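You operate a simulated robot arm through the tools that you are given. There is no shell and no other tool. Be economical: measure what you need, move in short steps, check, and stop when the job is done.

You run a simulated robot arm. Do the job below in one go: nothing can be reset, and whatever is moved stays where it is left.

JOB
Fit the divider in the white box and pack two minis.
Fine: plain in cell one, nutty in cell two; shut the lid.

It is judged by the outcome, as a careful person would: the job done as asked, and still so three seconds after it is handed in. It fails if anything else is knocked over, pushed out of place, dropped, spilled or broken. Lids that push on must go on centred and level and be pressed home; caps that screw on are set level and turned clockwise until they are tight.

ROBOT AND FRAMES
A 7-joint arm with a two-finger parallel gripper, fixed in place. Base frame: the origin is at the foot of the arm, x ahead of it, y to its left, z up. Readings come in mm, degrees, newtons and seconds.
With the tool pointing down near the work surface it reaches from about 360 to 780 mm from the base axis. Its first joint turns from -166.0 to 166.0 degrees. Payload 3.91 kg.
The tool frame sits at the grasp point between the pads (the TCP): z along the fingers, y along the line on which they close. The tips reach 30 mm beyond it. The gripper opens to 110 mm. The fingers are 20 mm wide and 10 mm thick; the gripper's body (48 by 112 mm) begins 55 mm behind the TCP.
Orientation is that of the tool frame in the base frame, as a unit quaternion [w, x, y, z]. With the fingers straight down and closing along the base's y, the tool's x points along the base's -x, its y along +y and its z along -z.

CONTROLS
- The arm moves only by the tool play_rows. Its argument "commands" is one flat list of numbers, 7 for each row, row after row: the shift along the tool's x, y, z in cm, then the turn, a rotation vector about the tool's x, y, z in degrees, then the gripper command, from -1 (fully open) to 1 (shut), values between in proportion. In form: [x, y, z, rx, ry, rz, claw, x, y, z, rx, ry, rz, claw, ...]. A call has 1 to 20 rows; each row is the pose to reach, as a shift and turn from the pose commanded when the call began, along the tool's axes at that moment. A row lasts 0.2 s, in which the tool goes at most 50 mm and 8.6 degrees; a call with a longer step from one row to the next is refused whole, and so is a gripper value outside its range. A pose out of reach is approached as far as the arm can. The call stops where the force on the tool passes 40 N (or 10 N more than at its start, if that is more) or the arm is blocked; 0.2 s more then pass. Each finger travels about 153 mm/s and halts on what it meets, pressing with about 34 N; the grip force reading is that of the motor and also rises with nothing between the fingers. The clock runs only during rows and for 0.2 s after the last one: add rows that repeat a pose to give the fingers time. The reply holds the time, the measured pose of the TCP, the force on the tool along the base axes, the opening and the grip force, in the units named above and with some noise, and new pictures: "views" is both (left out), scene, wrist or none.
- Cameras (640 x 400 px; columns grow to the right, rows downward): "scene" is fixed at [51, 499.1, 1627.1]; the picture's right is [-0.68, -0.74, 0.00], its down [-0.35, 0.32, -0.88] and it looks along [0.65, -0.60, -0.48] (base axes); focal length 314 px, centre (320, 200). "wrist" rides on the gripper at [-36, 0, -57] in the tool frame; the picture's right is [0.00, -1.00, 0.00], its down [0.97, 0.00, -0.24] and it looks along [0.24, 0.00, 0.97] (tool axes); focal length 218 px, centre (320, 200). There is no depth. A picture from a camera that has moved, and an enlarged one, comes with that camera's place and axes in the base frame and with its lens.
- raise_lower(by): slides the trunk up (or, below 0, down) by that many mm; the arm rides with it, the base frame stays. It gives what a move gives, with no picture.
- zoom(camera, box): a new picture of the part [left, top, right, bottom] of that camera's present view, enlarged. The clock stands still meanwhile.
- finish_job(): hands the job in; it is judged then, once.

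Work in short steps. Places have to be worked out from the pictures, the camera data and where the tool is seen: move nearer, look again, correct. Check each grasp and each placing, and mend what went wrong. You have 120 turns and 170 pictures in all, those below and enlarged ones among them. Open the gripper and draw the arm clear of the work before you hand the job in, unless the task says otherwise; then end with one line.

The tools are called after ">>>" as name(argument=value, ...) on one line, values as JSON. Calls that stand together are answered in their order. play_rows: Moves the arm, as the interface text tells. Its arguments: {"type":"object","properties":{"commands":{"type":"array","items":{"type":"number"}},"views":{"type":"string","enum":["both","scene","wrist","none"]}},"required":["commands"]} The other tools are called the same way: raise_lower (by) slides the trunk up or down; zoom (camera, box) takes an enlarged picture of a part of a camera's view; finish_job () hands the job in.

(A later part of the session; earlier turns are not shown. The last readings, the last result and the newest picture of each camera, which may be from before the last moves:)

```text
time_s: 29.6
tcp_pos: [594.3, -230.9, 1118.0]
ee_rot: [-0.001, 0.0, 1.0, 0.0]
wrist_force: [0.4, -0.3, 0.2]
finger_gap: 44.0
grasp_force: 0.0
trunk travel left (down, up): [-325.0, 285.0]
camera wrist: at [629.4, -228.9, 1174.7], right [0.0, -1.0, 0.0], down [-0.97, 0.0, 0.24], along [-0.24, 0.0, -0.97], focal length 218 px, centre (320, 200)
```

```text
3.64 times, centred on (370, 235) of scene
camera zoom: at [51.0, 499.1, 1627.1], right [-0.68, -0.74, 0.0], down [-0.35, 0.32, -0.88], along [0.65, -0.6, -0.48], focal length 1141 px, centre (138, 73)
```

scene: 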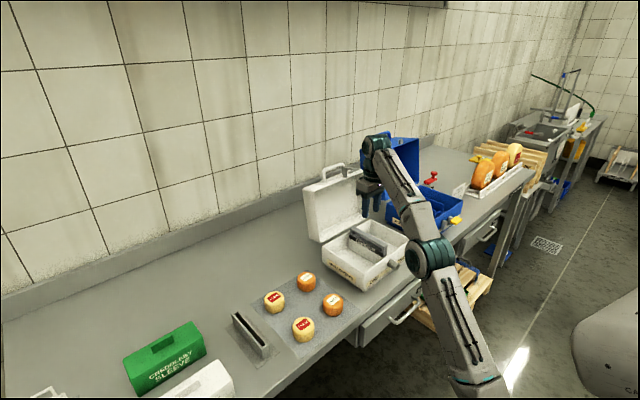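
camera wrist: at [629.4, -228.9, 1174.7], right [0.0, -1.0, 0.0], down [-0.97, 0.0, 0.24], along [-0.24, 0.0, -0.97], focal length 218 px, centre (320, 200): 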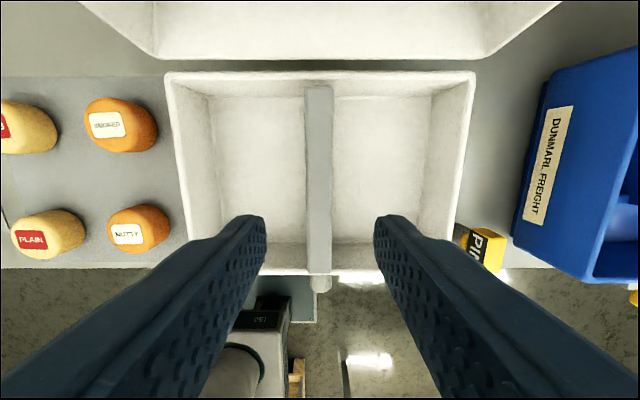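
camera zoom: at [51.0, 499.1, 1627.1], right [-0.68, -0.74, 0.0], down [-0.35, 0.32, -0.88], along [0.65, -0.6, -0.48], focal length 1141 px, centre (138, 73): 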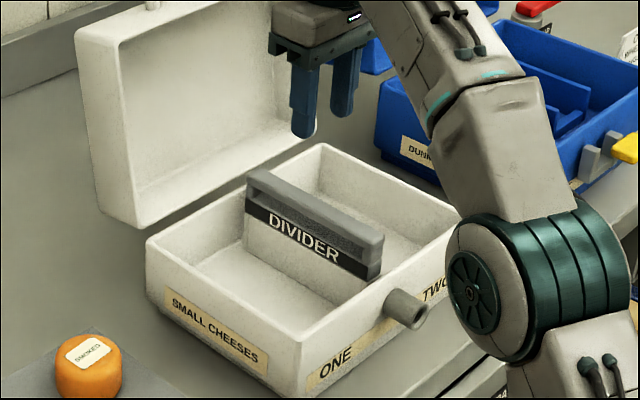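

The divider is seated and level. Next is PLAIN: I'll go above (517,134) while turning −90° about the tool axis, so the fingers close along x and keep the gripper body clear of the divider later.

>>> play_rows(commands=[0, 0, 0, 0, 0, 0, -0.6, 0.7, 3.3, 0, 0, 0, -8, -0.6, 1.4, 6.6, 0, 0, 0, -16, -0.6, 2.1, 9.9, 0, 0, 0, -24, -0.6, 2.8, 13.2, 0, 0, 0, -32, -0.6, 3.5, 16.5, 0, 0, 0, -40, -0.6, 4.2, 19.8, 0, 0, 0, -48, -0.6, 4.9, 23.1, 0, 0, 0, -56, -0.6, 5.6, 26.4, 1, 0, 0, -64, -0.6, 6.3, 29.7, 2, 0, 0, -72, -0.6, 7, 33, 3, 0, 0, -80, -0.6, 7.7, 36.5, 4.5, 0, 0, -88, -0.6, 7.7, 36.5, 6, 0, 0, -90, -0.6, 7.7, 36.5, 6, 0, 0, -90, -0.6], views="both")

>>> zoom(camera="scene", box=[250, 250, 370, 360])

```text
time_s: 32.6
tcp_pos: [518.1, 135.9, 1057.3]
ee_rot: [0.0, -0.707, 0.707, 0.0]
wrist_force: [-0.7, 0.4, 0.4]
finger_gap: 87.9
grasp_force: 0.1
trunk travel left (down, up): [-325.0, 285.0]
camera wrist: at [516.7, 173.0, 1114.5], right [1.0, 0.0, 0.0], down [0.0, -0.97, 0.24], along [0.0, -0.24, -0.97], focal length 218 px, centre (320, 200)
```

scene: 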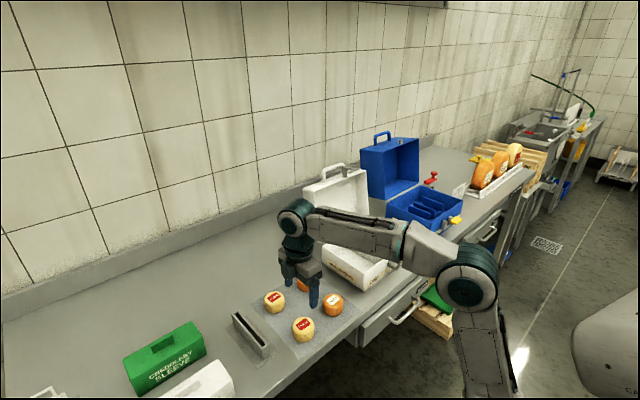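
wrist: 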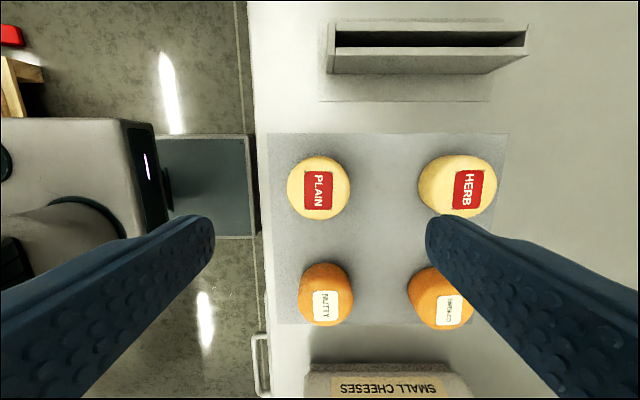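

```text
3.64 times, centred on (310, 305) of scene
camera zoom: at [51.0, 499.1, 1627.1], right [-0.68, -0.74, 0.0], down [-0.35, 0.32, -0.88], along [0.65, -0.6, -0.48], focal length 1141 px, centre (356, -182)
```

zoom: 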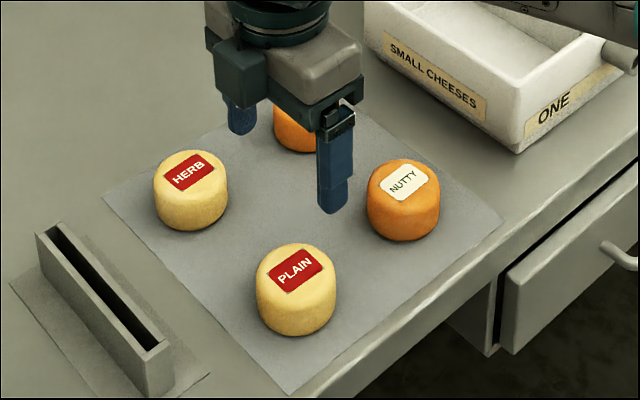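

PLAIN's centre is at about (516,133), 60 mm wide and about 40 mm tall. I'll descend with an opening of about 88 mm to TCP z≈917 and grip.

>>> play_rows(commands=[0.3, 0.15, 3, 0, 0, 0, -0.6, 0.3, 0.15, 6, 0, 0, 0, -0.6, 0.3, 0.15, 9, 0, 0, 0, -0.6, 0.3, 0.15, 11, 0, 0, 0, -0.6, 0.3, 0.15, 12.5, 0, 0, 0, -0.6, 0.3, 0.15, 13.5, 0, 0, 0, -0.6, 0.3, 0.15, 14, 0, 0, 0, -0.6, 0.3, 0.15, 14, 0, 0, 0, -0.6], views="wrist")

>>> zoom(camera="scene", box=[250, 260, 350, 350])

```text
time_s: 34.4
tcp_pos: [516.0, 133.3, 917.3]
ee_rot: [0.0, 0.707, -0.707, 0.0]
wrist_force: [-0.2, 0.3, -0.5]
finger_gap: 88.3
grasp_force: 0.1
trunk travel left (down, up): [-325.0, 285.0]
camera wrist: at [515.2, 169.9, 974.5], right [1.0, 0.0, 0.0], down [0.0, -0.97, 0.24], along [0.0, -0.24, -0.97], focal length 218 px, centre (320, 200)
```

wrist: 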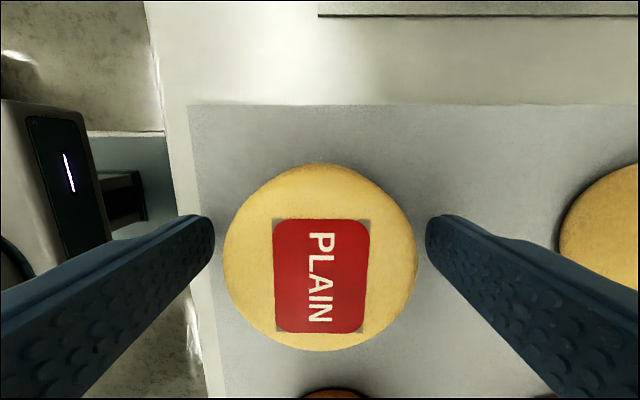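

```text
4.44 times, centred on (300, 305) of scene
camera zoom: at [51.0, 499.1, 1627.1], right [-0.68, -0.74, 0.0], down [-0.35, 0.32, -0.88], along [0.65, -0.6, -0.48], focal length 1394 px, centre (409, -267)
```

zoom: 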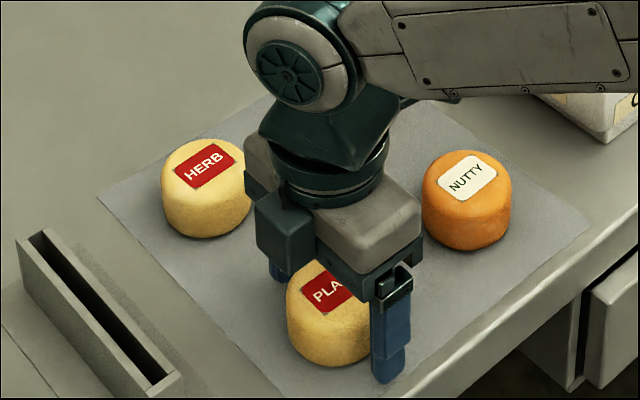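

Centred on PLAIN. Closing.

>>> play_rows(commands=[0, 0, 0, 0, 0, 0, -0.2, 0, 0, 0, 0, 0, 0, 0.2, 0, 0, 0, 0, 0, 0, 0.4, 0, 0, 0, 0, 0, 0, 0.4, 0, 0, 0, 0, 0, 0, 0.4], views="none")

```text
time_s: 35.6
tcp_pos: [515.8, 134.1, 917.4]
ee_rot: [0.0, -0.707, 0.707, 0.0]
wrist_force: [1.1, -0.6, 0.5]
finger_gap: 59.4
grasp_force: 34.3
trunk travel left (down, up): [-325.0, 285.0]
```

PLAIN is gripped at 59.4 mm. I'll lift it and carry it over cell ONE.

>>> play_rows(commands=[0, 0, -1, 0, 0, 0, 0.4, 0, 0, -4, 0, 0, 0, 0.4, 0, 0, -8, 0, 0, 0, 0.4, 0, 0, -12, 0, 0, 0, 0.4, 0, 0, -15, 0, 0, 0, 0.4, 3, -0.8, -15, 0, 0, 0, 0.4, 6, -1.6, -15, 0, 0, 0, 0.4, 9, -2.4, -15, 0, 0, 0, 0.4, 12, -3.2, -15, 0, 0, 0, 0.4, 15, -4, -15, 0, 0, 0, 0.4, 18, -4.8, -15, 0, 0, 0, 0.4, 21, -5.6, -15, 0, 0, 0, 0.4, 24, -6.4, -15, 0, 0, 0, 0.4, 27, -7.2, -15, 0, 0, 0, 0.4, 29, -7.8, -15, 0, 0, 0, 0.4, 30, -7.8, -15, 0, 0, 0, 0.4, 30, -7.8, -15, 0, 0, 0, 0.4], views="both")

>>> zoom(camera="scene", box=[310, 180, 430, 290])

```text
time_s: 39.2
tcp_pos: [593.9, -168.2, 1068.4]
ee_rot: [0.0, -0.707, 0.708, 0.0]
wrist_force: [0.5, -0.4, -2.6]
finger_gap: 59.5
grasp_force: 34.0
trunk travel left (down, up): [-325.0, 285.0]
camera wrist: at [593.3, -131.8, 1125.0], right [1.0, 0.0, 0.0], down [0.0, -0.97, 0.24], along [0.0, -0.24, -0.97], focal length 218 px, centre (320, 200)
```

scene: 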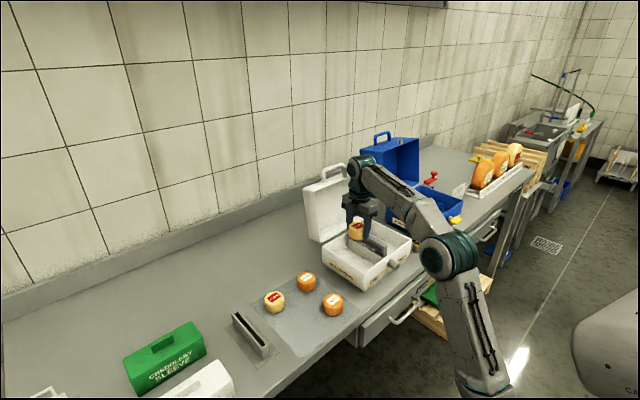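
wrist: 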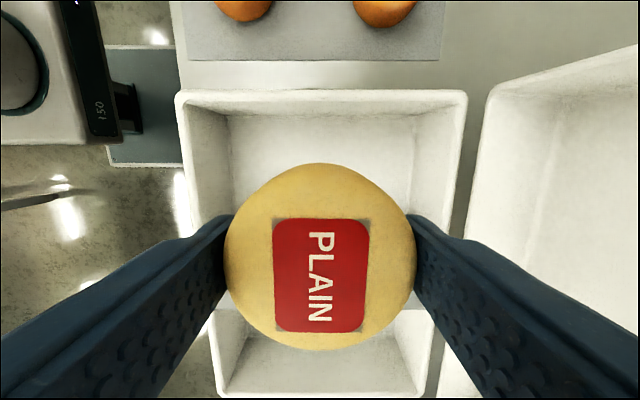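

```text
3.64 times, centred on (370, 235) of scene
camera zoom: at [51.0, 499.1, 1627.1], right [-0.68, -0.74, 0.0], down [-0.35, 0.32, -0.88], along [0.65, -0.6, -0.48], focal length 1141 px, centre (138, 73)
```

zoom: 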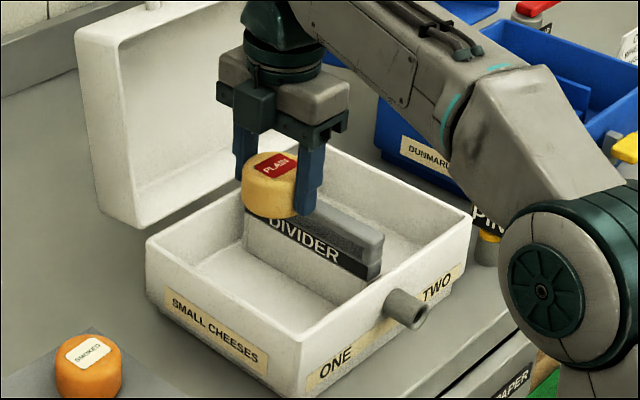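

PLAIN is over cell ONE, whose inside runs y −104 to −218. I'll shift 5 mm off the divider, lower to z≈960, then go slowly to contact.

>>> play_rows(commands=[-0.5, 0, 2, 0, 0, 0, 0.4, -0.5, 0, 5, 0, 0, 0, 0.4, -0.5, 0, 8, 0, 0, 0, 0.4, -0.5, 0, 10, 0, 0, 0, 0.4, -0.5, 0, 10.8, 0, 0, 0, 0.4, -0.5, 0, 11.1, 0, 0, 0, 0.4, -0.5, 0, 11.4, 0, 0, 0, 0.4, -0.5, 0, 11.7, 0, 0, 0, 0.4, -0.5, 0, 12, 0, 0, 0, 0.4, -0.5, 0, 12.3, 0, 0, 0, 0.4, -0.5, 0, 12.6, 0, 0, 0, 0.4, -0.5, 0, 12.9, 0, 0, 0, 0.4, -0.5, 0, 13.2, 0, 0, 0, 0.4, -0.5, 0, 13.5, 0, 0, 0, 0.4, -0.5, 0, 13.8, 0, 0, 0, 0.4], views="wrist")

>>> zoom(camera="scene", box=[310, 180, 430, 290])

```text
time_s: 42.0
tcp_pos: [592.2, -161.4, 939.3]
ee_rot: [-0.002, 0.707, -0.707, 0.004]
wrist_force: [-5.9, 2.2, 12.1]
finger_gap: 59.6
grasp_force: 34.2
trunk travel left (down, up): [-325.0, 285.0]
stopped in row 14: the force on the tool passed its limit (the readings are from after the stop); the commanded pose is now the measured one
camera wrist: at [591.6, -125.0, 997.4], right [1.0, 0.0, 0.01], down [0.0, -0.97, 0.24], along [0.01, -0.24, -0.97], focal length 218 px, centre (320, 200)
```

wrist: 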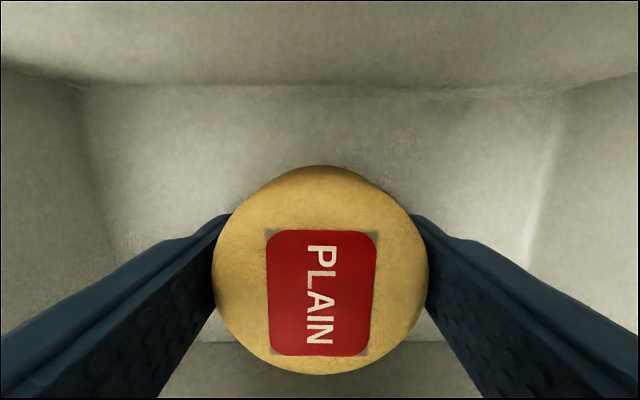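

```text
3.64 times, centred on (370, 235) of scene
camera zoom: at [51.0, 499.1, 1627.1], right [-0.68, -0.74, 0.0], down [-0.35, 0.32, -0.88], along [0.65, -0.6, -0.48], focal length 1141 px, centre (138, 73)
```

zoom: 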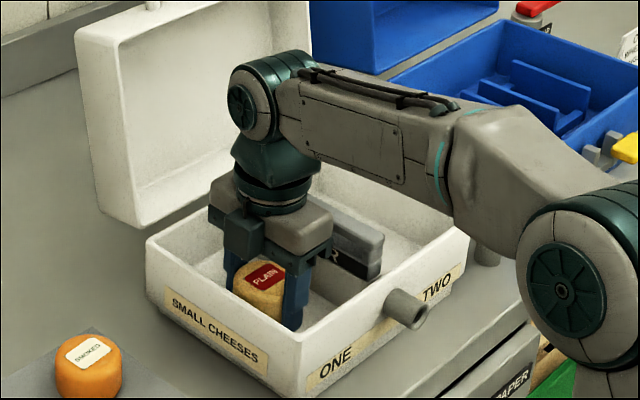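

There was floor contact at z≈939 as expected. I'll release and rise.

>>> play_rows(commands=[0, 0, -0.1, 0, 0, 0, 0.1, 0, 0, -0.1, 0, 0, 0, -0.3, 0, 0, -0.1, 0, 0, 0, -0.5, 0, 0, -0.1, 0, 0, 0, -0.5, 0, 0, -3, 0, 0, 0, -0.5, 0, 0, -6, 0, 0, 0, -0.5, 0, 0, -10, 0, 0, 0, -0.5, 0, 0, -14, 0, 0, 0, -0.5, 0, 0, -14, 0, 0, 0, -0.5], views="wrist")

>>> zoom(camera="scene", box=[310, 180, 430, 290])

```text
time_s: 44.0
tcp_pos: [593.9, -160.7, 1079.3]
ee_rot: [-0.002, 0.708, -0.706, 0.002]
wrist_force: [-0.4, -0.3, -0.4]
finger_gap: 82.6
grasp_force: 0.1
trunk travel left (down, up): [-325.0, 285.0]
camera wrist: at [592.7, -124.1, 1135.9], right [1.0, 0.0, 0.0], down [0.0, -0.97, 0.24], along [0.0, -0.24, -0.97], focal length 218 px, centre (320, 200)
```

wrist: 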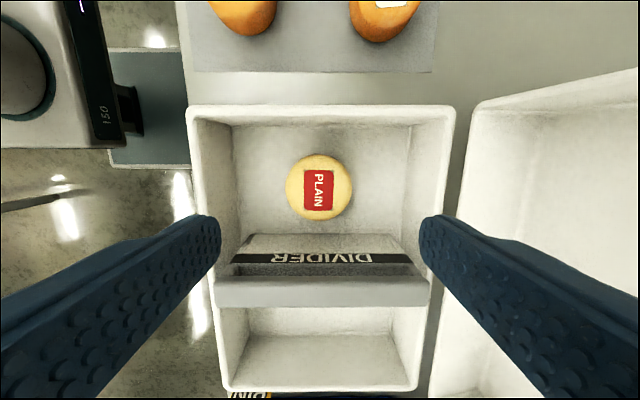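

```text
3.64 times, centred on (370, 235) of scene
camera zoom: at [51.0, 499.1, 1627.1], right [-0.68, -0.74, 0.0], down [-0.35, 0.32, -0.88], along [0.65, -0.6, -0.48], focal length 1141 px, centre (138, 73)
```

zoom: 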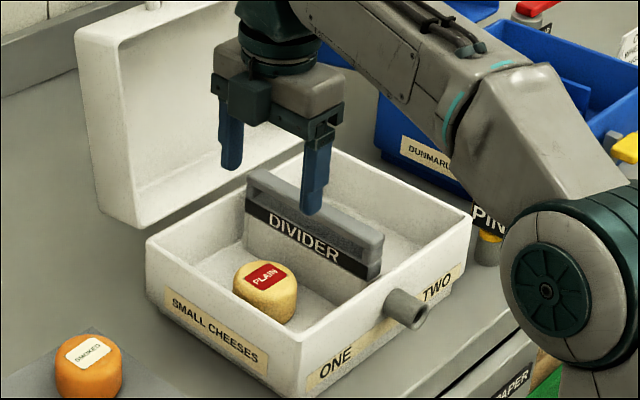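

>>> zoom(camera="scene", box=[345, 235, 400, 275])

>>> zoom(camera="wrist", box=[260, 130, 380, 240])

```text
10.00 times, centred on (372, 255) of scene
camera zoom: at [51.0, 499.1, 1627.1], right [-0.68, -0.74, 0.0], down [-0.35, 0.32, -0.88], along [0.65, -0.6, -0.48], focal length 3138 px, centre (-205, -350)
```

zoom: 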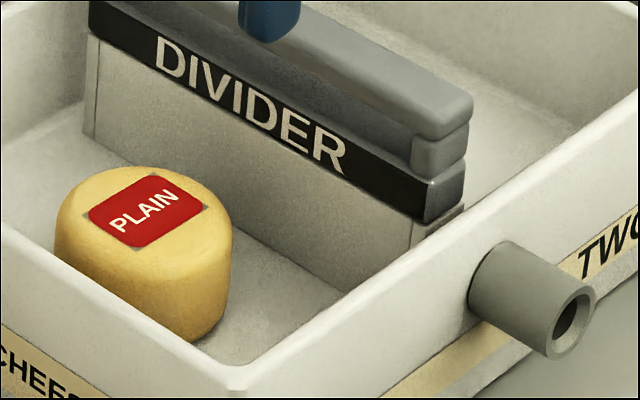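

```text
3.64 times, centred on (320, 185) of wrist
camera zoom: at [592.7, -124.1, 1135.9], right [1.0, 0.0, 0.0], down [0.0, -0.97, 0.24], along [0.0, -0.24, -0.97], focal length 794 px, centre (320, 254)
```

zoom: 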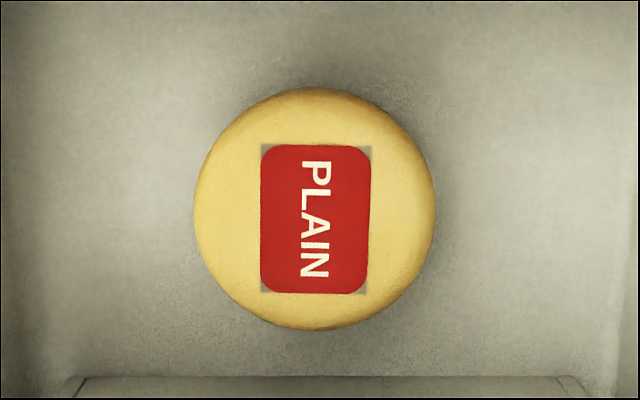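

PLAIN sits upright in cell ONE. Now I'll go over NUTTY.

>>> play_rows(commands=[-3, 1.2, 0, 0, 0, 0, -0.6, -6, 2.4, 0, 0, 0, 0, -0.6, -9, 3.6, 0, 0, 0, 0, -0.6, -12, 4.8, 0, 0, 0, 0, -0.6, -15, 6, 0, 0, 0, 0, -0.6, -17, 6.6, 2, 0, 0, 0, -0.6, -17, 6.6, 4, 0, 0, 0, -0.6, -17, 6.6, 4, 0, 0, 0, -0.6], views="wrist")

>>> zoom(camera="wrist", box=[260, 130, 380, 240])

```text
time_s: 45.8
tcp_pos: [528.5, 8.0, 1035.7]
ee_rot: [0.002, -0.707, 0.707, -0.002]
wrist_force: [-0.9, 0.7, -0.6]
finger_gap: 88.2
grasp_force: 0.1
trunk travel left (down, up): [-325.0, 285.0]
camera wrist: at [527.0, 45.1, 1094.2], right [1.0, 0.0, 0.01], down [0.0, -0.97, 0.24], along [0.0, -0.24, -0.97], focal length 218 px, centre (320, 200)
```

wrist: 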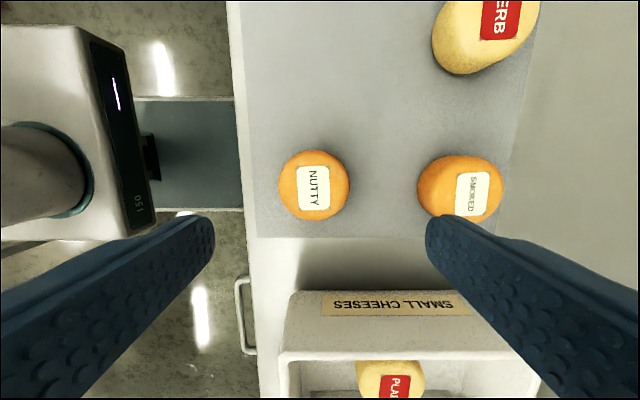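

```text
3.64 times, centred on (320, 185) of wrist
camera zoom: at [527.0, 45.1, 1094.2], right [1.0, 0.0, 0.01], down [0.0, -0.97, 0.24], along [0.0, -0.24, -0.97], focal length 794 px, centre (320, 254)
```

zoom: 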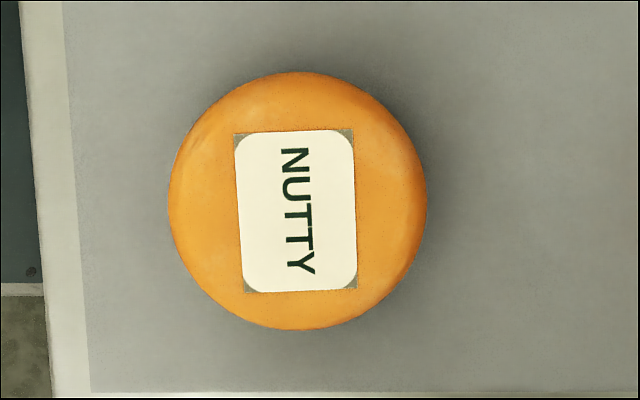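

NUTTY's centre is at about (522,12). I'll correct, descend and check.

>>> play_rows(commands=[-0.35, 0.55, 2, 0, 0, 0, -0.6, -0.35, 0.55, 5, 0, 0, 0, -0.6, -0.35, 0.55, 8, 0, 0, 0, -0.6, -0.35, 0.55, 10, 0, 0, 0, -0.6, -0.35, 0.55, 11, 0, 0, 0, -0.6, -0.35, 0.55, 11.85, 0, 0, 0, -0.6, -0.35, 0.55, 11.85, 0, 0, 0, -0.6], views="wrist")

```text
time_s: 47.4
tcp_pos: [522.2, 11.4, 918.5]
ee_rot: [-0.001, 0.707, -0.707, 0.002]
wrist_force: [0.6, 0.4, 0.8]
finger_gap: 88.2
grasp_force: 0.0
trunk travel left (down, up): [-325.0, 285.0]
camera wrist: at [522.1, 48.2, 976.2], right [1.0, 0.0, 0.01], down [0.0, -0.97, 0.24], along [0.0, -0.24, -0.97], focal length 218 px, centre (320, 200)
```

wrist: 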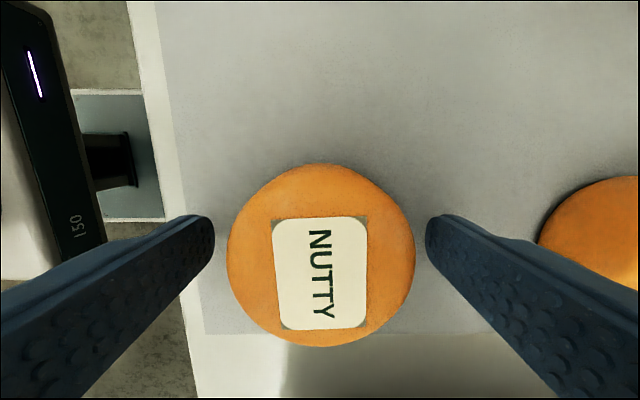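

Centred. I'll close, lift slightly, then raise the trunk 130 mm for more reach at cell TWO.

>>> play_rows(commands=[0, 0, 0, 0, 0, 0, -0.2, 0, 0, 0, 0, 0, 0, 0.2, 0, 0, 0, 0, 0, 0, 0.4, 0, 0, 0, 0, 0, 0, 0.4, 0, 0, 0, 0, 0, 0, 0.4, 0, 0, -1, 0, 0, 0, 0.4, 0, 0, -2.5, 0, 0, 0, 0.4, 0, 0, -2.5, 0, 0, 0, 0.4], views="wrist")

>>> raise_lower(by=130)

```text
time_s: 49.2
tcp_pos: [521.9, 11.0, 944.9]
ee_rot: [-0.001, 0.707, -0.707, 0.003]
wrist_force: [0.7, 0.4, -1.2]
finger_gap: 59.3
grasp_force: 34.0
trunk travel left (down, up): [-325.0, 285.0]
camera wrist: at [521.5, 48.0, 1001.5], right [1.0, 0.0, 0.0], down [0.0, -0.97, 0.24], along [0.0, -0.24, -0.97], focal length 218 px, centre (320, 200)
```

wrist: 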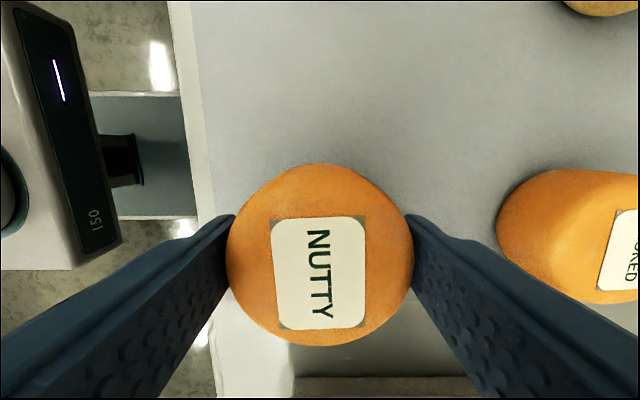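

```text
time_s: 50.8
tcp_pos: [523.0, 11.7, 1074.2]
ee_rot: [-0.002, 0.707, -0.707, 0.003]
wrist_force: [-0.1, 0.4, -1.2]
finger_gap: 59.4
grasp_force: 33.9
trunk travel left (down, up): [-455.0, 155.0]
```

NUTTY is held. I'll carry it over cell TWO at (590,−302).

>>> play_rows(commands=[3, -0.7, 0, 0, 0, 0, 0.4, 6, -1.4, 0, 0, 0, 0, 0.4, 9, -2.1, 0, 0, 0, 0, 0.4, 12, -2.8, 0, 0, 0, 0, 0.4, 15, -3.5, 0, 0, 0, 0, 0.4, 18, -4.2, 0, 0, 0, 0, 0.4, 21, -4.9, 0, 0, 0, 0, 0.4, 24, -5.6, 0, 0, 0, 0, 0.4, 27, -6.3, 0, 0, 0, 0, 0.4, 29.5, -6.7, 0, 0, 0, 0, 0.4, 31.4, -6.7, 0, 0, 0, 0, 0.4, 31.4, -6.7, 0, 0, 0, 0, 0.4], views="wrist")

>>> zoom(camera="scene", box=[310, 180, 430, 290])

```text
time_s: 53.4
tcp_pos: [589.3, -303.6, 1074.7]
ee_rot: [-0.001, 0.707, -0.707, 0.002]
wrist_force: [1.3, -1.2, -0.9]
finger_gap: 58.7
grasp_force: 34.4
trunk travel left (down, up): [-455.0, 155.0]
camera wrist: at [588.2, -266.6, 1132.1], right [1.0, 0.0, 0.0], down [0.0, -0.97, 0.24], along [0.0, -0.24, -0.97], focal length 218 px, centre (320, 200)
```

wrist: 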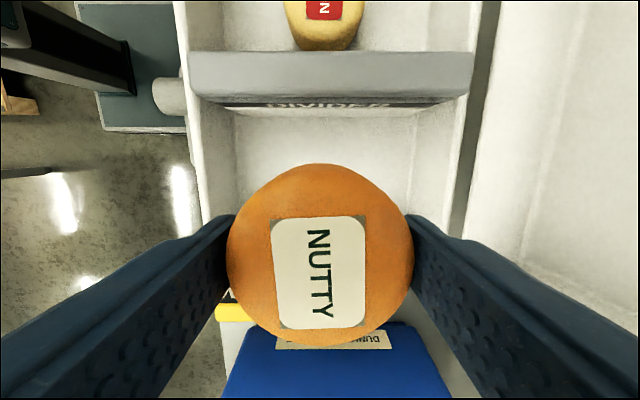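

```text
3.64 times, centred on (370, 235) of scene
camera zoom: at [51.0, 499.1, 1627.1], right [-0.68, -0.74, 0.0], down [-0.35, 0.32, -0.88], along [0.65, -0.6, -0.48], focal length 1141 px, centre (138, 73)
```

zoom: 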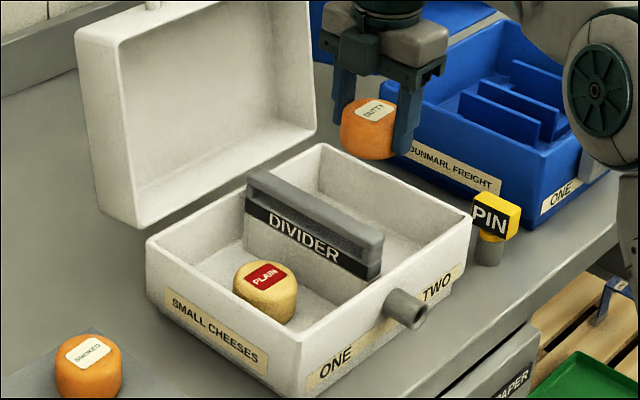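

Lined up with cell TWO. I'll lower to contact.

>>> play_rows(commands=[-0.1, 0, 2, 0, 0, 0, 0.4, -0.1, 0, 5, 0, 0, 0, 0.4, -0.1, 0, 8, 0, 0, 0, 0.4, -0.1, 0, 10.5, 0, 0, 0, 0.4, -0.1, 0, 11.7, 0, 0, 0, 0.4, -0.1, 0, 12.1, 0, 0, 0, 0.4, -0.1, 0, 12.4, 0, 0, 0, 0.4, -0.1, 0, 12.7, 0, 0, 0, 0.4, -0.1, 0, 13, 0, 0, 0, 0.4, -0.1, 0, 13.3, 0, 0, 0, 0.4, -0.1, 0, 13.6, 0, 0, 0, 0.4, -0.1, 0, 13.9, 0, 0, 0, 0.4, -0.1, 0, 14.2, 0, 0, 0, 0.4], views="wrist")

>>> zoom(camera="scene", box=[310, 180, 430, 290])

```text
time_s: 56.1
tcp_pos: [589.6, -301.8, 940.6]
ee_rot: [-0.002, 0.707, -0.707, 0.006]
wrist_force: [-7.2, 4.5, 14.0]
finger_gap: 59.3
grasp_force: 34.0
trunk travel left (down, up): [-455.0, 155.0]
stopped in row 13: the force on the tool passed its limit (the readings are from after the stop); the commanded pose is now the measured one
camera wrist: at [588.0, -263.8, 997.5], right [1.0, 0.0, 0.01], down [0.0, -0.97, 0.25], along [0.01, -0.25, -0.97], focal length 218 px, centre (320, 200)
```

wrist: 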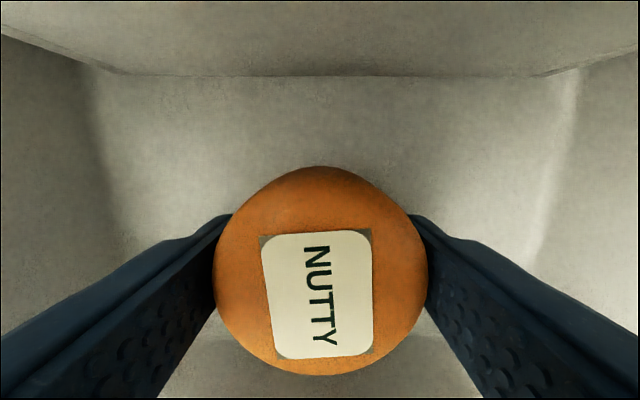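

```text
3.64 times, centred on (370, 235) of scene
camera zoom: at [51.0, 499.1, 1627.1], right [-0.68, -0.74, 0.0], down [-0.35, 0.32, -0.88], along [0.65, -0.6, -0.48], focal length 1141 px, centre (138, 73)
```

zoom: 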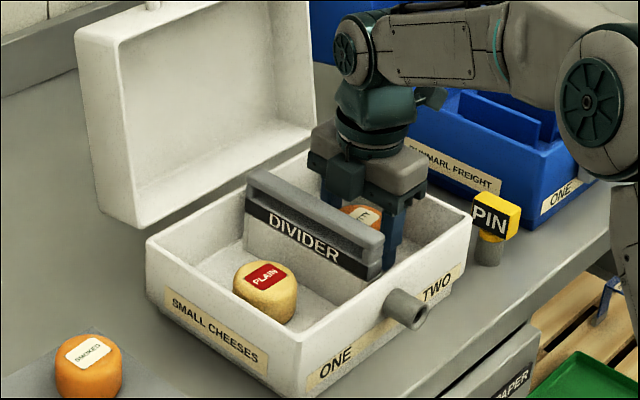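

Resting on the floor of cell TWO. Release and rise.

>>> play_rows(commands=[0, 0, -0.1, 0, 0, 0, 0.1, 0, 0, -0.1, 0, 0, 0, -0.3, 0, 0, -0.1, 0, 0, 0, -0.5, 0, 0, -0.1, 0, 0, 0, -0.5, 0, 0, -3, 0, 0, 0, -0.5, 0, 0, -6, 0, 0, 0, -0.5, 0, 0, -10, 0, 0, 0, -0.5, 0, 0, -14, 0, 0, 0, -0.5, 0, 0, -14, 0, 0, 0, -0.5], views="both")

>>> zoom(camera="scene", box=[290, 150, 430, 290])

```text
time_s: 58.1
tcp_pos: [590.0, -301.1, 1079.0]
ee_rot: [-0.002, 0.707, -0.707, 0.005]
wrist_force: [0.0, -0.5, -0.5]
finger_gap: 82.5
grasp_force: 0.1
trunk travel left (down, up): [-455.0, 155.0]
camera wrist: at [589.0, -264.1, 1135.9], right [1.0, 0.0, 0.01], down [0.0, -0.97, 0.24], along [0.01, -0.24, -0.97], focal length 218 px, centre (320, 200)
```

scene: 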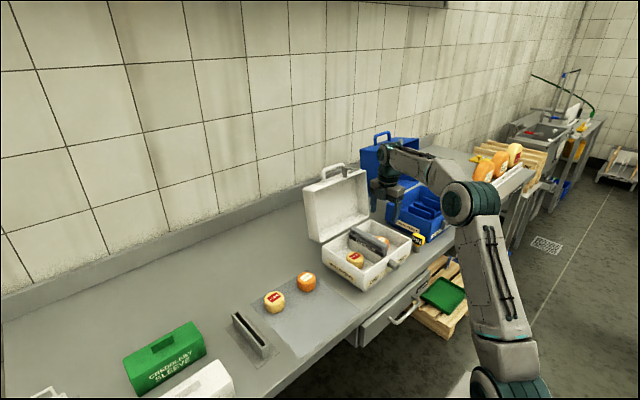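
wrist: 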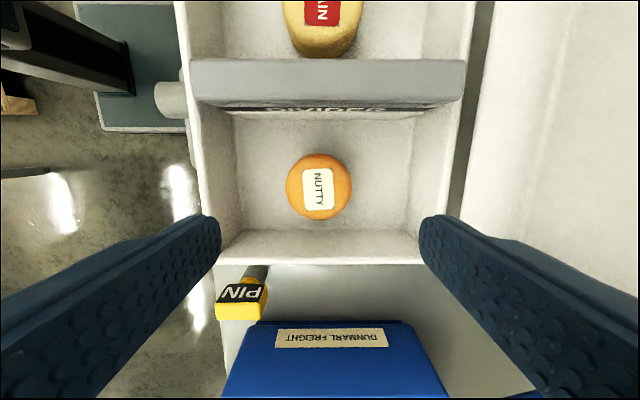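

```text
2.86 times, centred on (360, 220) of scene
camera zoom: at [51.0, 499.1, 1627.1], right [-0.68, -0.74, 0.0], down [-0.35, 0.32, -0.88], along [0.65, -0.6, -0.48], focal length 896 px, centre (206, 143)
```

zoom: 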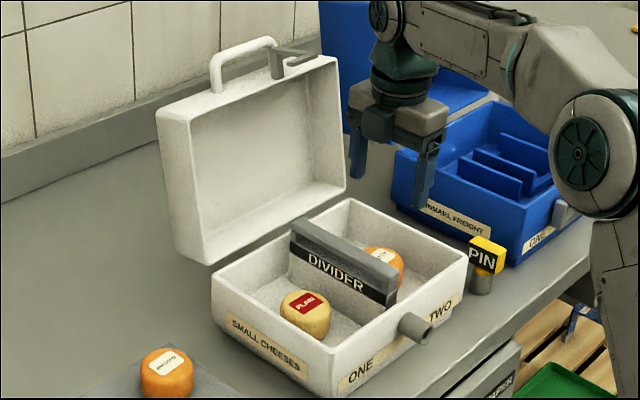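

Both minis are packed. Next I'll examine the lid's geometry before closing it.

>>> zoom(camera="scene", box=[298, 155, 378, 250])

```text
4.21 times, centred on (338, 202) of scene
camera zoom: at [51.0, 499.1, 1627.1], right [-0.68, -0.74, 0.0], down [-0.35, 0.32, -0.88], along [0.65, -0.6, -0.48], focal length 1321 px, centre (244, 190)
```

zoom: 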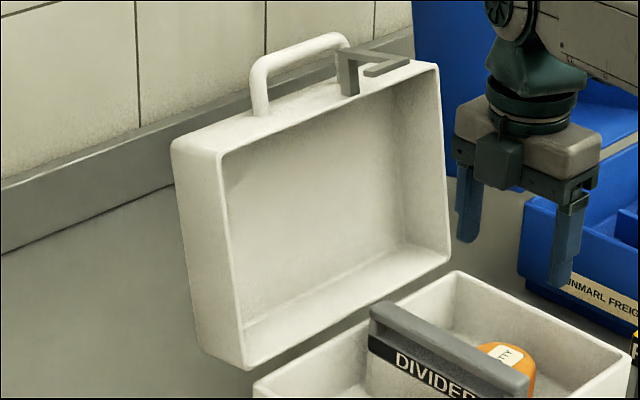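

The lid leans back about 9°: rim from (699,981) to (728,1164), handle arch on top near y≈−175…−270 reaching z≈1212, and a hasp projecting forward at about y≈−240. I'll raise the trunk, back off and tilt the tool forward to view the handle with the wrist camera.

>>> raise_lower(by=120)

>>> play_rows(commands=[-2, 1, 0, 0, 0, 0, 0.3, -5, 2, -1, 8, 0, 0, 0.3, -8, 3, -2, 16, 0, 0, 0.3, -10, 4, -3, 24, 0, 0, 0.3, -11, 5, -4, 32, 0, 0, 0.3, -11, 6, -5, 40, 0, 0, 0.3, -11, 6, -5, 45, 0, 0, 0.3, -11, 6, -5, 45, 0, 0, 0.3], views="both")

```text
time_s: 59.6
tcp_pos: [591.2, -301.9, 1197.6]
ee_rot: [0.001, -0.707, 0.707, -0.005]
wrist_force: [0.0, 0.5, 0.2]
finger_gap: 82.6
grasp_force: 0.1
trunk travel left (down, up): [-575.0, 35.0]
```

```text
time_s: 61.4
tcp_pos: [530.3, -191.3, 1247.6]
ee_rot: [-0.271, 0.653, -0.651, 0.275]
wrist_force: [0.2, 0.2, 0.0]
finger_gap: 38.3
grasp_force: 0.0
trunk travel left (down, up): [-575.0, 35.0]
camera wrist: at [488.1, -153.9, 1287.2], right [0.7, 0.0, 0.71], down [-0.17, -0.97, 0.17], along [0.69, -0.24, -0.68], focal length 218 px, centre (320, 200)
```

scene: 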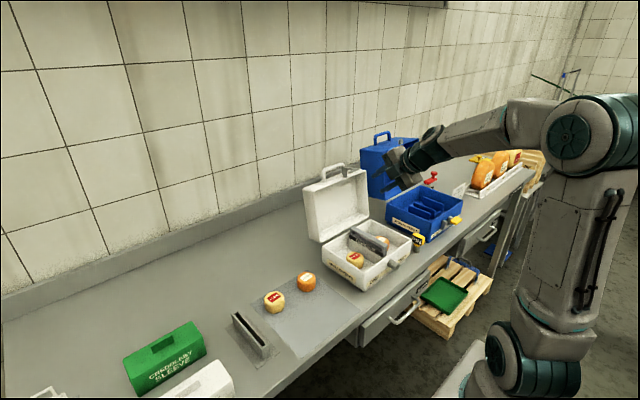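
wrist: 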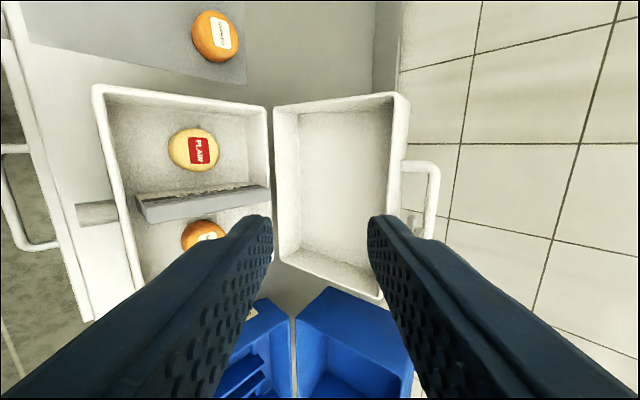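

>>> zoom(camera="scene", box=[310, 155, 380, 205])

>>> zoom(camera="wrist", box=[360, 80, 480, 260])

```text
8.00 times, centred on (345, 180) of scene
camera zoom: at [51.0, 499.1, 1627.1], right [-0.68, -0.74, 0.0], down [-0.35, 0.32, -0.88], along [0.65, -0.6, -0.48], focal length 2510 px, centre (120, 360)
```

zoom: 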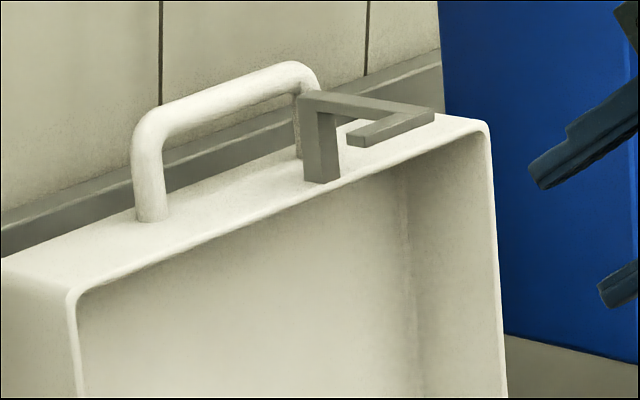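

```text
2.22 times, centred on (420, 170) of wrist
camera zoom: at [488.1, -153.9, 1287.2], right [0.7, 0.0, 0.71], down [-0.17, -0.97, 0.17], along [0.69, -0.24, -0.68], focal length 485 px, centre (98, 267)
```

zoom: 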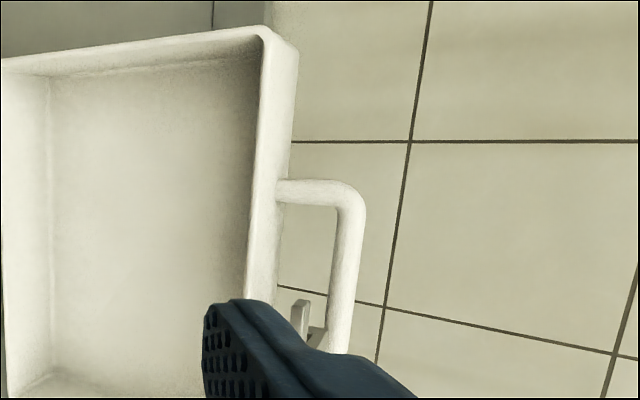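

The hasp hook blocks the handle from the front, so I'll cage the lid's left side panel (about 60 mm deep) between open fingers pointing −y and swing it down round the hinge at about (697,973). First I'll undo the tilt and move out to +y.

>>> play_rows(commands=[-2.5, 0, 0, -8, 0, 0, 0.3, -6, 0, 0, -16, 0, 0, 0.3, -10, 0, 0, -24, 0, 0, 0.3, -14, 0, 0, -32, 0, 0, 0.3, -18, 0, 0, -40, 0, 0, 0.3, -22, 0, 0, -45, 0, 0, 0.3, -26, 0, 0, -45, 0, 0, 0.3, -26, 0, 0, -45, 0, 0, 0.3], views="none")

>>> play_rows(commands=[0, 0, 0, 0, 0, 0, -0.8, 0, 0, 1, 0, 8, 0, -0.8, 0, 0, 2, 0, 16, 0, -0.8, 0, 0, 3, 0, 24, 0, -0.8, 0, 0, 4, 0, 32, 0, -0.8, 0, 0, 5, 0, 40, 0, -0.8, 0, 0, 6, 0, 48, 0, -0.8, 0, 0, 7, 0, 56, 0, -0.8, 0, 0, 8, 0, 64, 0, -0.8, 0, 0, 9, 0, 72, 0, -0.8, 0, 0, 10, 0, 80, 0, -0.8, 0, 0, 11, 0, 88, 0, -0.8, 0, 0, 12, 0, 90, 0, -0.8, 0, 0, 12, 0, 90, 0, -0.8], views="both")

```text
time_s: 63.2
tcp_pos: [528.1, 70.0, 1245.7]
ee_rot: [-0.001, 0.707, -0.707, 0.004]
wrist_force: [0.3, 0.4, -0.7]
finger_gap: 38.4
grasp_force: 0.1
trunk travel left (down, up): [-575.0, 35.0]
```

```text
time_s: 66.2
tcp_pos: [531.4, 68.8, 1126.9]
ee_rot: [0.499, 0.496, -0.501, 0.504]
wrist_force: [0.8, 0.3, -0.3]
finger_gap: 99.0
grasp_force: 0.1
trunk travel left (down, up): [-575.0, 35.0]
camera wrist: at [530.5, 126.4, 1090.1], right [1.0, 0.0, 0.01], down [-0.01, 0.25, 0.97], along [0.0, -0.97, 0.25], focal length 218 px, centre (320, 200)
```

scene: 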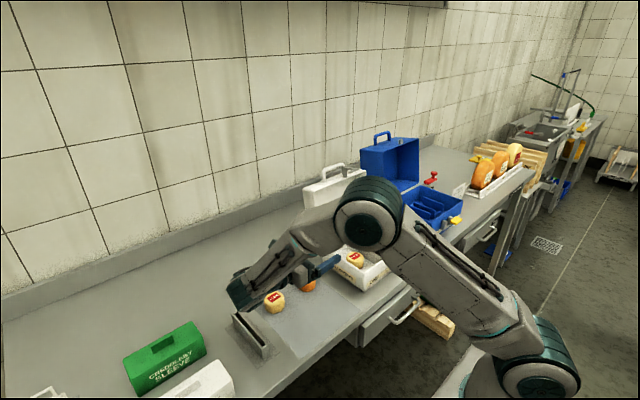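
wrist: 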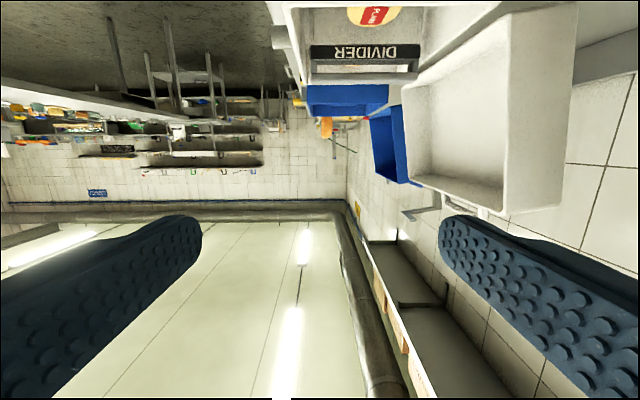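

The view from the left confirms the lid corners at (732,1163) front-top and (788,1148) back-top. I'll move level with the lid's side panel and match its 9° lean.

>>> play_rows(commands=[0, -3, 0, 0, 0, -2, -0.8, 0, -6, 0, 0, 0, -4, -0.8, 0, -9, 0, 0, 0, -6, -0.8, 0, -12, 0, 0, 0, -8, -0.8, 0, -15, 0, 0, 0, -9, -0.8, 0, -18, 0, 0, 0, -9, -0.8, 0, -20, 2, 0, 0, -9, -0.8, 0, -22, 5, 0, 0, -9, -0.8, 0, -22, 5, 0, 0, -9, -0.8], views="both")

```text
time_s: 68.2
tcp_pos: [750.4, 18.7, 1128.5]
ee_rot: [0.537, 0.535, -0.46, 0.463]
wrist_force: [0.5, 1.1, 0.6]
finger_gap: 99.1
grasp_force: 0.0
trunk travel left (down, up): [-575.0, 35.0]
camera wrist: at [744.5, 76.8, 1093.1], right [0.99, 0.0, -0.15], down [0.14, 0.24, 0.96], along [0.04, -0.97, 0.24], focal length 218 px, centre (320, 200)
```

scene: 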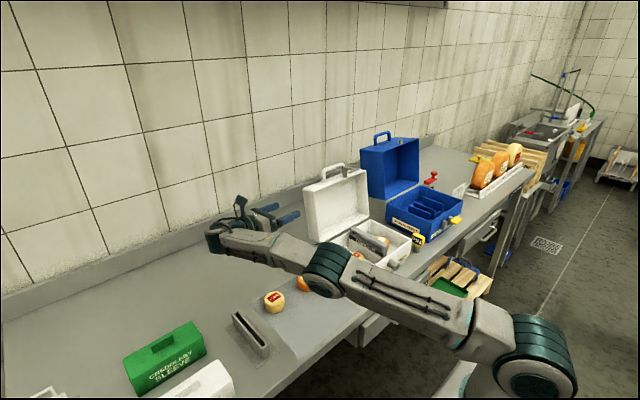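
wrist: 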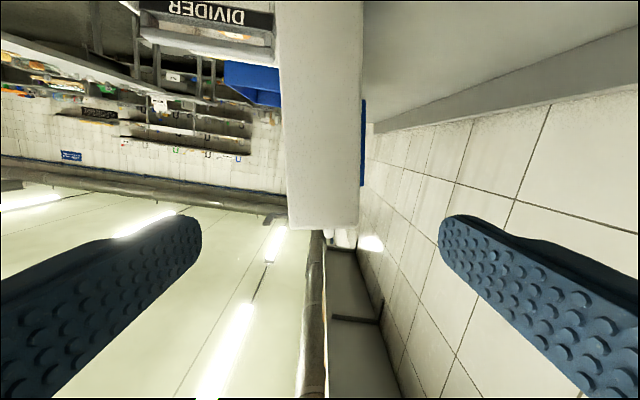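

The side panel is centred between the fingers and aligned. I'll advance along −y so the tips overlap it by about 27 mm, then narrow to a loose cage.

>>> play_rows(commands=[0, 0, 2.5, 0, 0, 0, -0.8, 0, 0, 5, 0, 0, 0, -0.8, 0, 0, 7.5, 0, 0, 0, -0.8, 0, 0, 10, 0, 0, 0, -0.8, 0, 0, 11.7, 0, 0, 0, -0.8, 0, 0, 11.7, 0, 0, 0, -0.5, 0, 0, 11.7, 0, 0, 0, -0.3, 0, 0, 11.7, 0, 0, 0, -0.3], views="both")

>>> zoom(camera="scene", box=[270, 160, 390, 270])

```text
time_s: 70.0
tcp_pos: [752.1, -98.7, 1128.8]
ee_rot: [0.537, 0.535, -0.461, 0.463]
wrist_force: [-0.2, -0.1, 0.8]
finger_gap: 71.4
grasp_force: 0.1
trunk travel left (down, up): [-575.0, 35.0]
camera wrist: at [745.0, -40.7, 1092.8], right [0.99, 0.0, -0.15], down [0.14, 0.24, 0.96], along [0.04, -0.97, 0.24], focal length 218 px, centre (320, 200)
```

scene: 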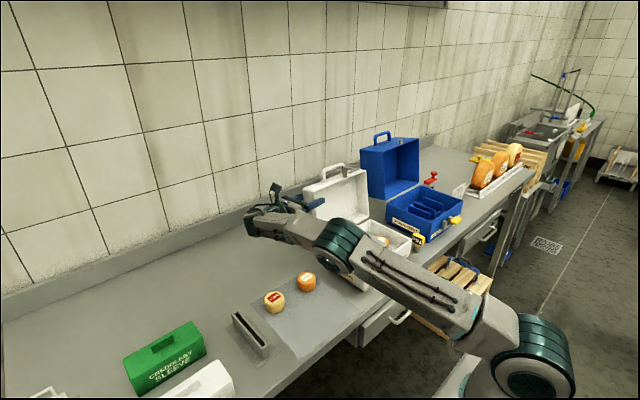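
wrist: 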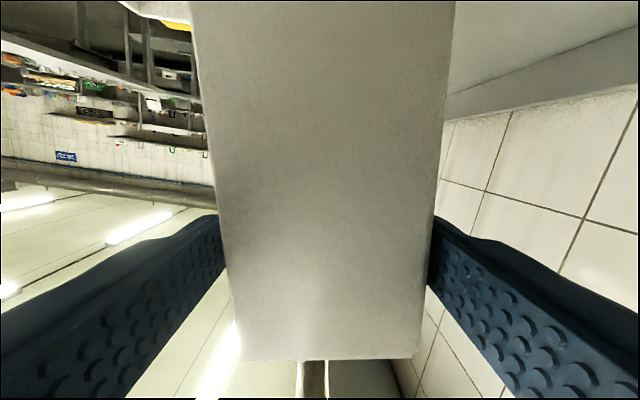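

```text
3.64 times, centred on (330, 215) of scene
camera zoom: at [51.0, 499.1, 1627.1], right [-0.68, -0.74, 0.0], down [-0.35, 0.32, -0.88], along [0.65, -0.6, -0.48], focal length 1141 px, centre (284, 146)
```

zoom: 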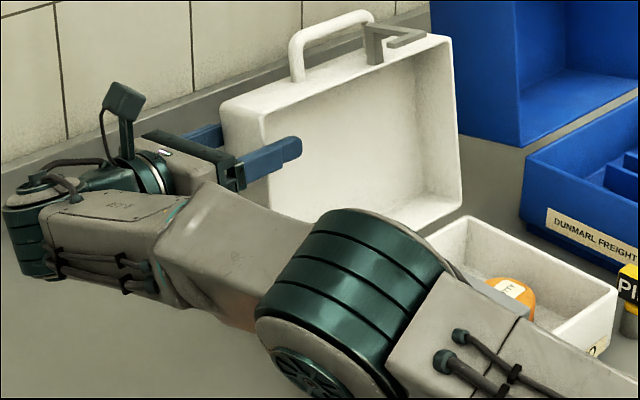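

The lid is caged with about 4 mm slack each side. I'll swing the first 40° round the hinge and check.

>>> play_rows(commands=[0.2, 1.43, 0, 0, 0, 5, -0.3, 0.28, 2.87, 0, 0, 0, 10, -0.3, 0.24, 4.31, 0, 0, 0, 15, -0.3, 0.06, 5.74, 0, 0, 0, 20, -0.3, -0.23, 7.15, 0, 0, 0, 25, -0.3, -0.65, 8.53, 0, 0, 0, 30, -0.3, -1.19, 9.87, 0, 0, 0, 35, -0.3, -1.84, 11.16, 0, 0, 0, 40, -0.3], views="both")

>>> zoom(camera="scene", box=[270, 160, 390, 270])

```text
time_s: 71.8
tcp_pos: [637.1, -98.4, 1126.4]
ee_rot: [0.346, 0.343, -0.617, 0.618]
wrist_force: [1.0, 1.3, 1.8]
finger_gap: 72.3
grasp_force: 0.6
trunk travel left (down, up): [-575.0, 35.0]
camera wrist: at [656.0, -40.4, 1096.5], right [0.85, 0.0, 0.52], down [-0.51, 0.24, 0.83], along [-0.13, -0.97, 0.21], focal length 218 px, centre (320, 200)
```

scene: 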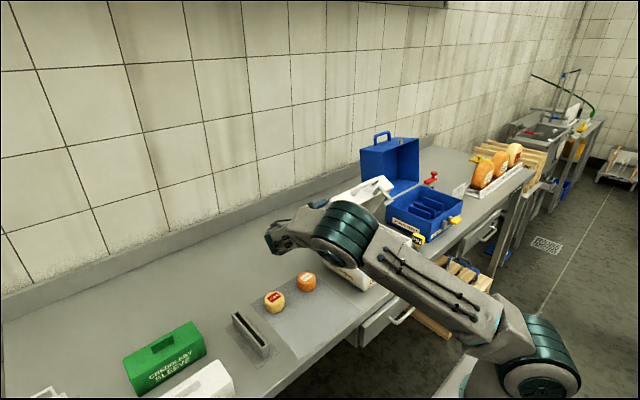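
wrist: 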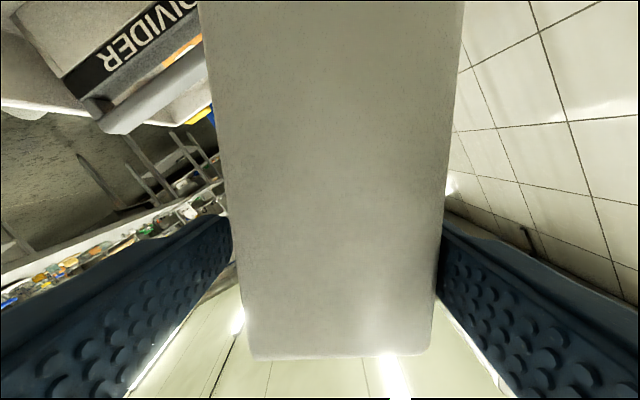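

```text
3.64 times, centred on (330, 215) of scene
camera zoom: at [51.0, 499.1, 1627.1], right [-0.68, -0.74, 0.0], down [-0.35, 0.32, -0.88], along [0.65, -0.6, -0.48], focal length 1141 px, centre (284, 146)
```

zoom: 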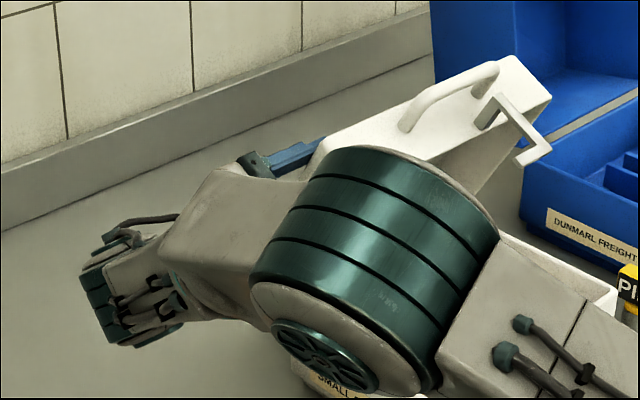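

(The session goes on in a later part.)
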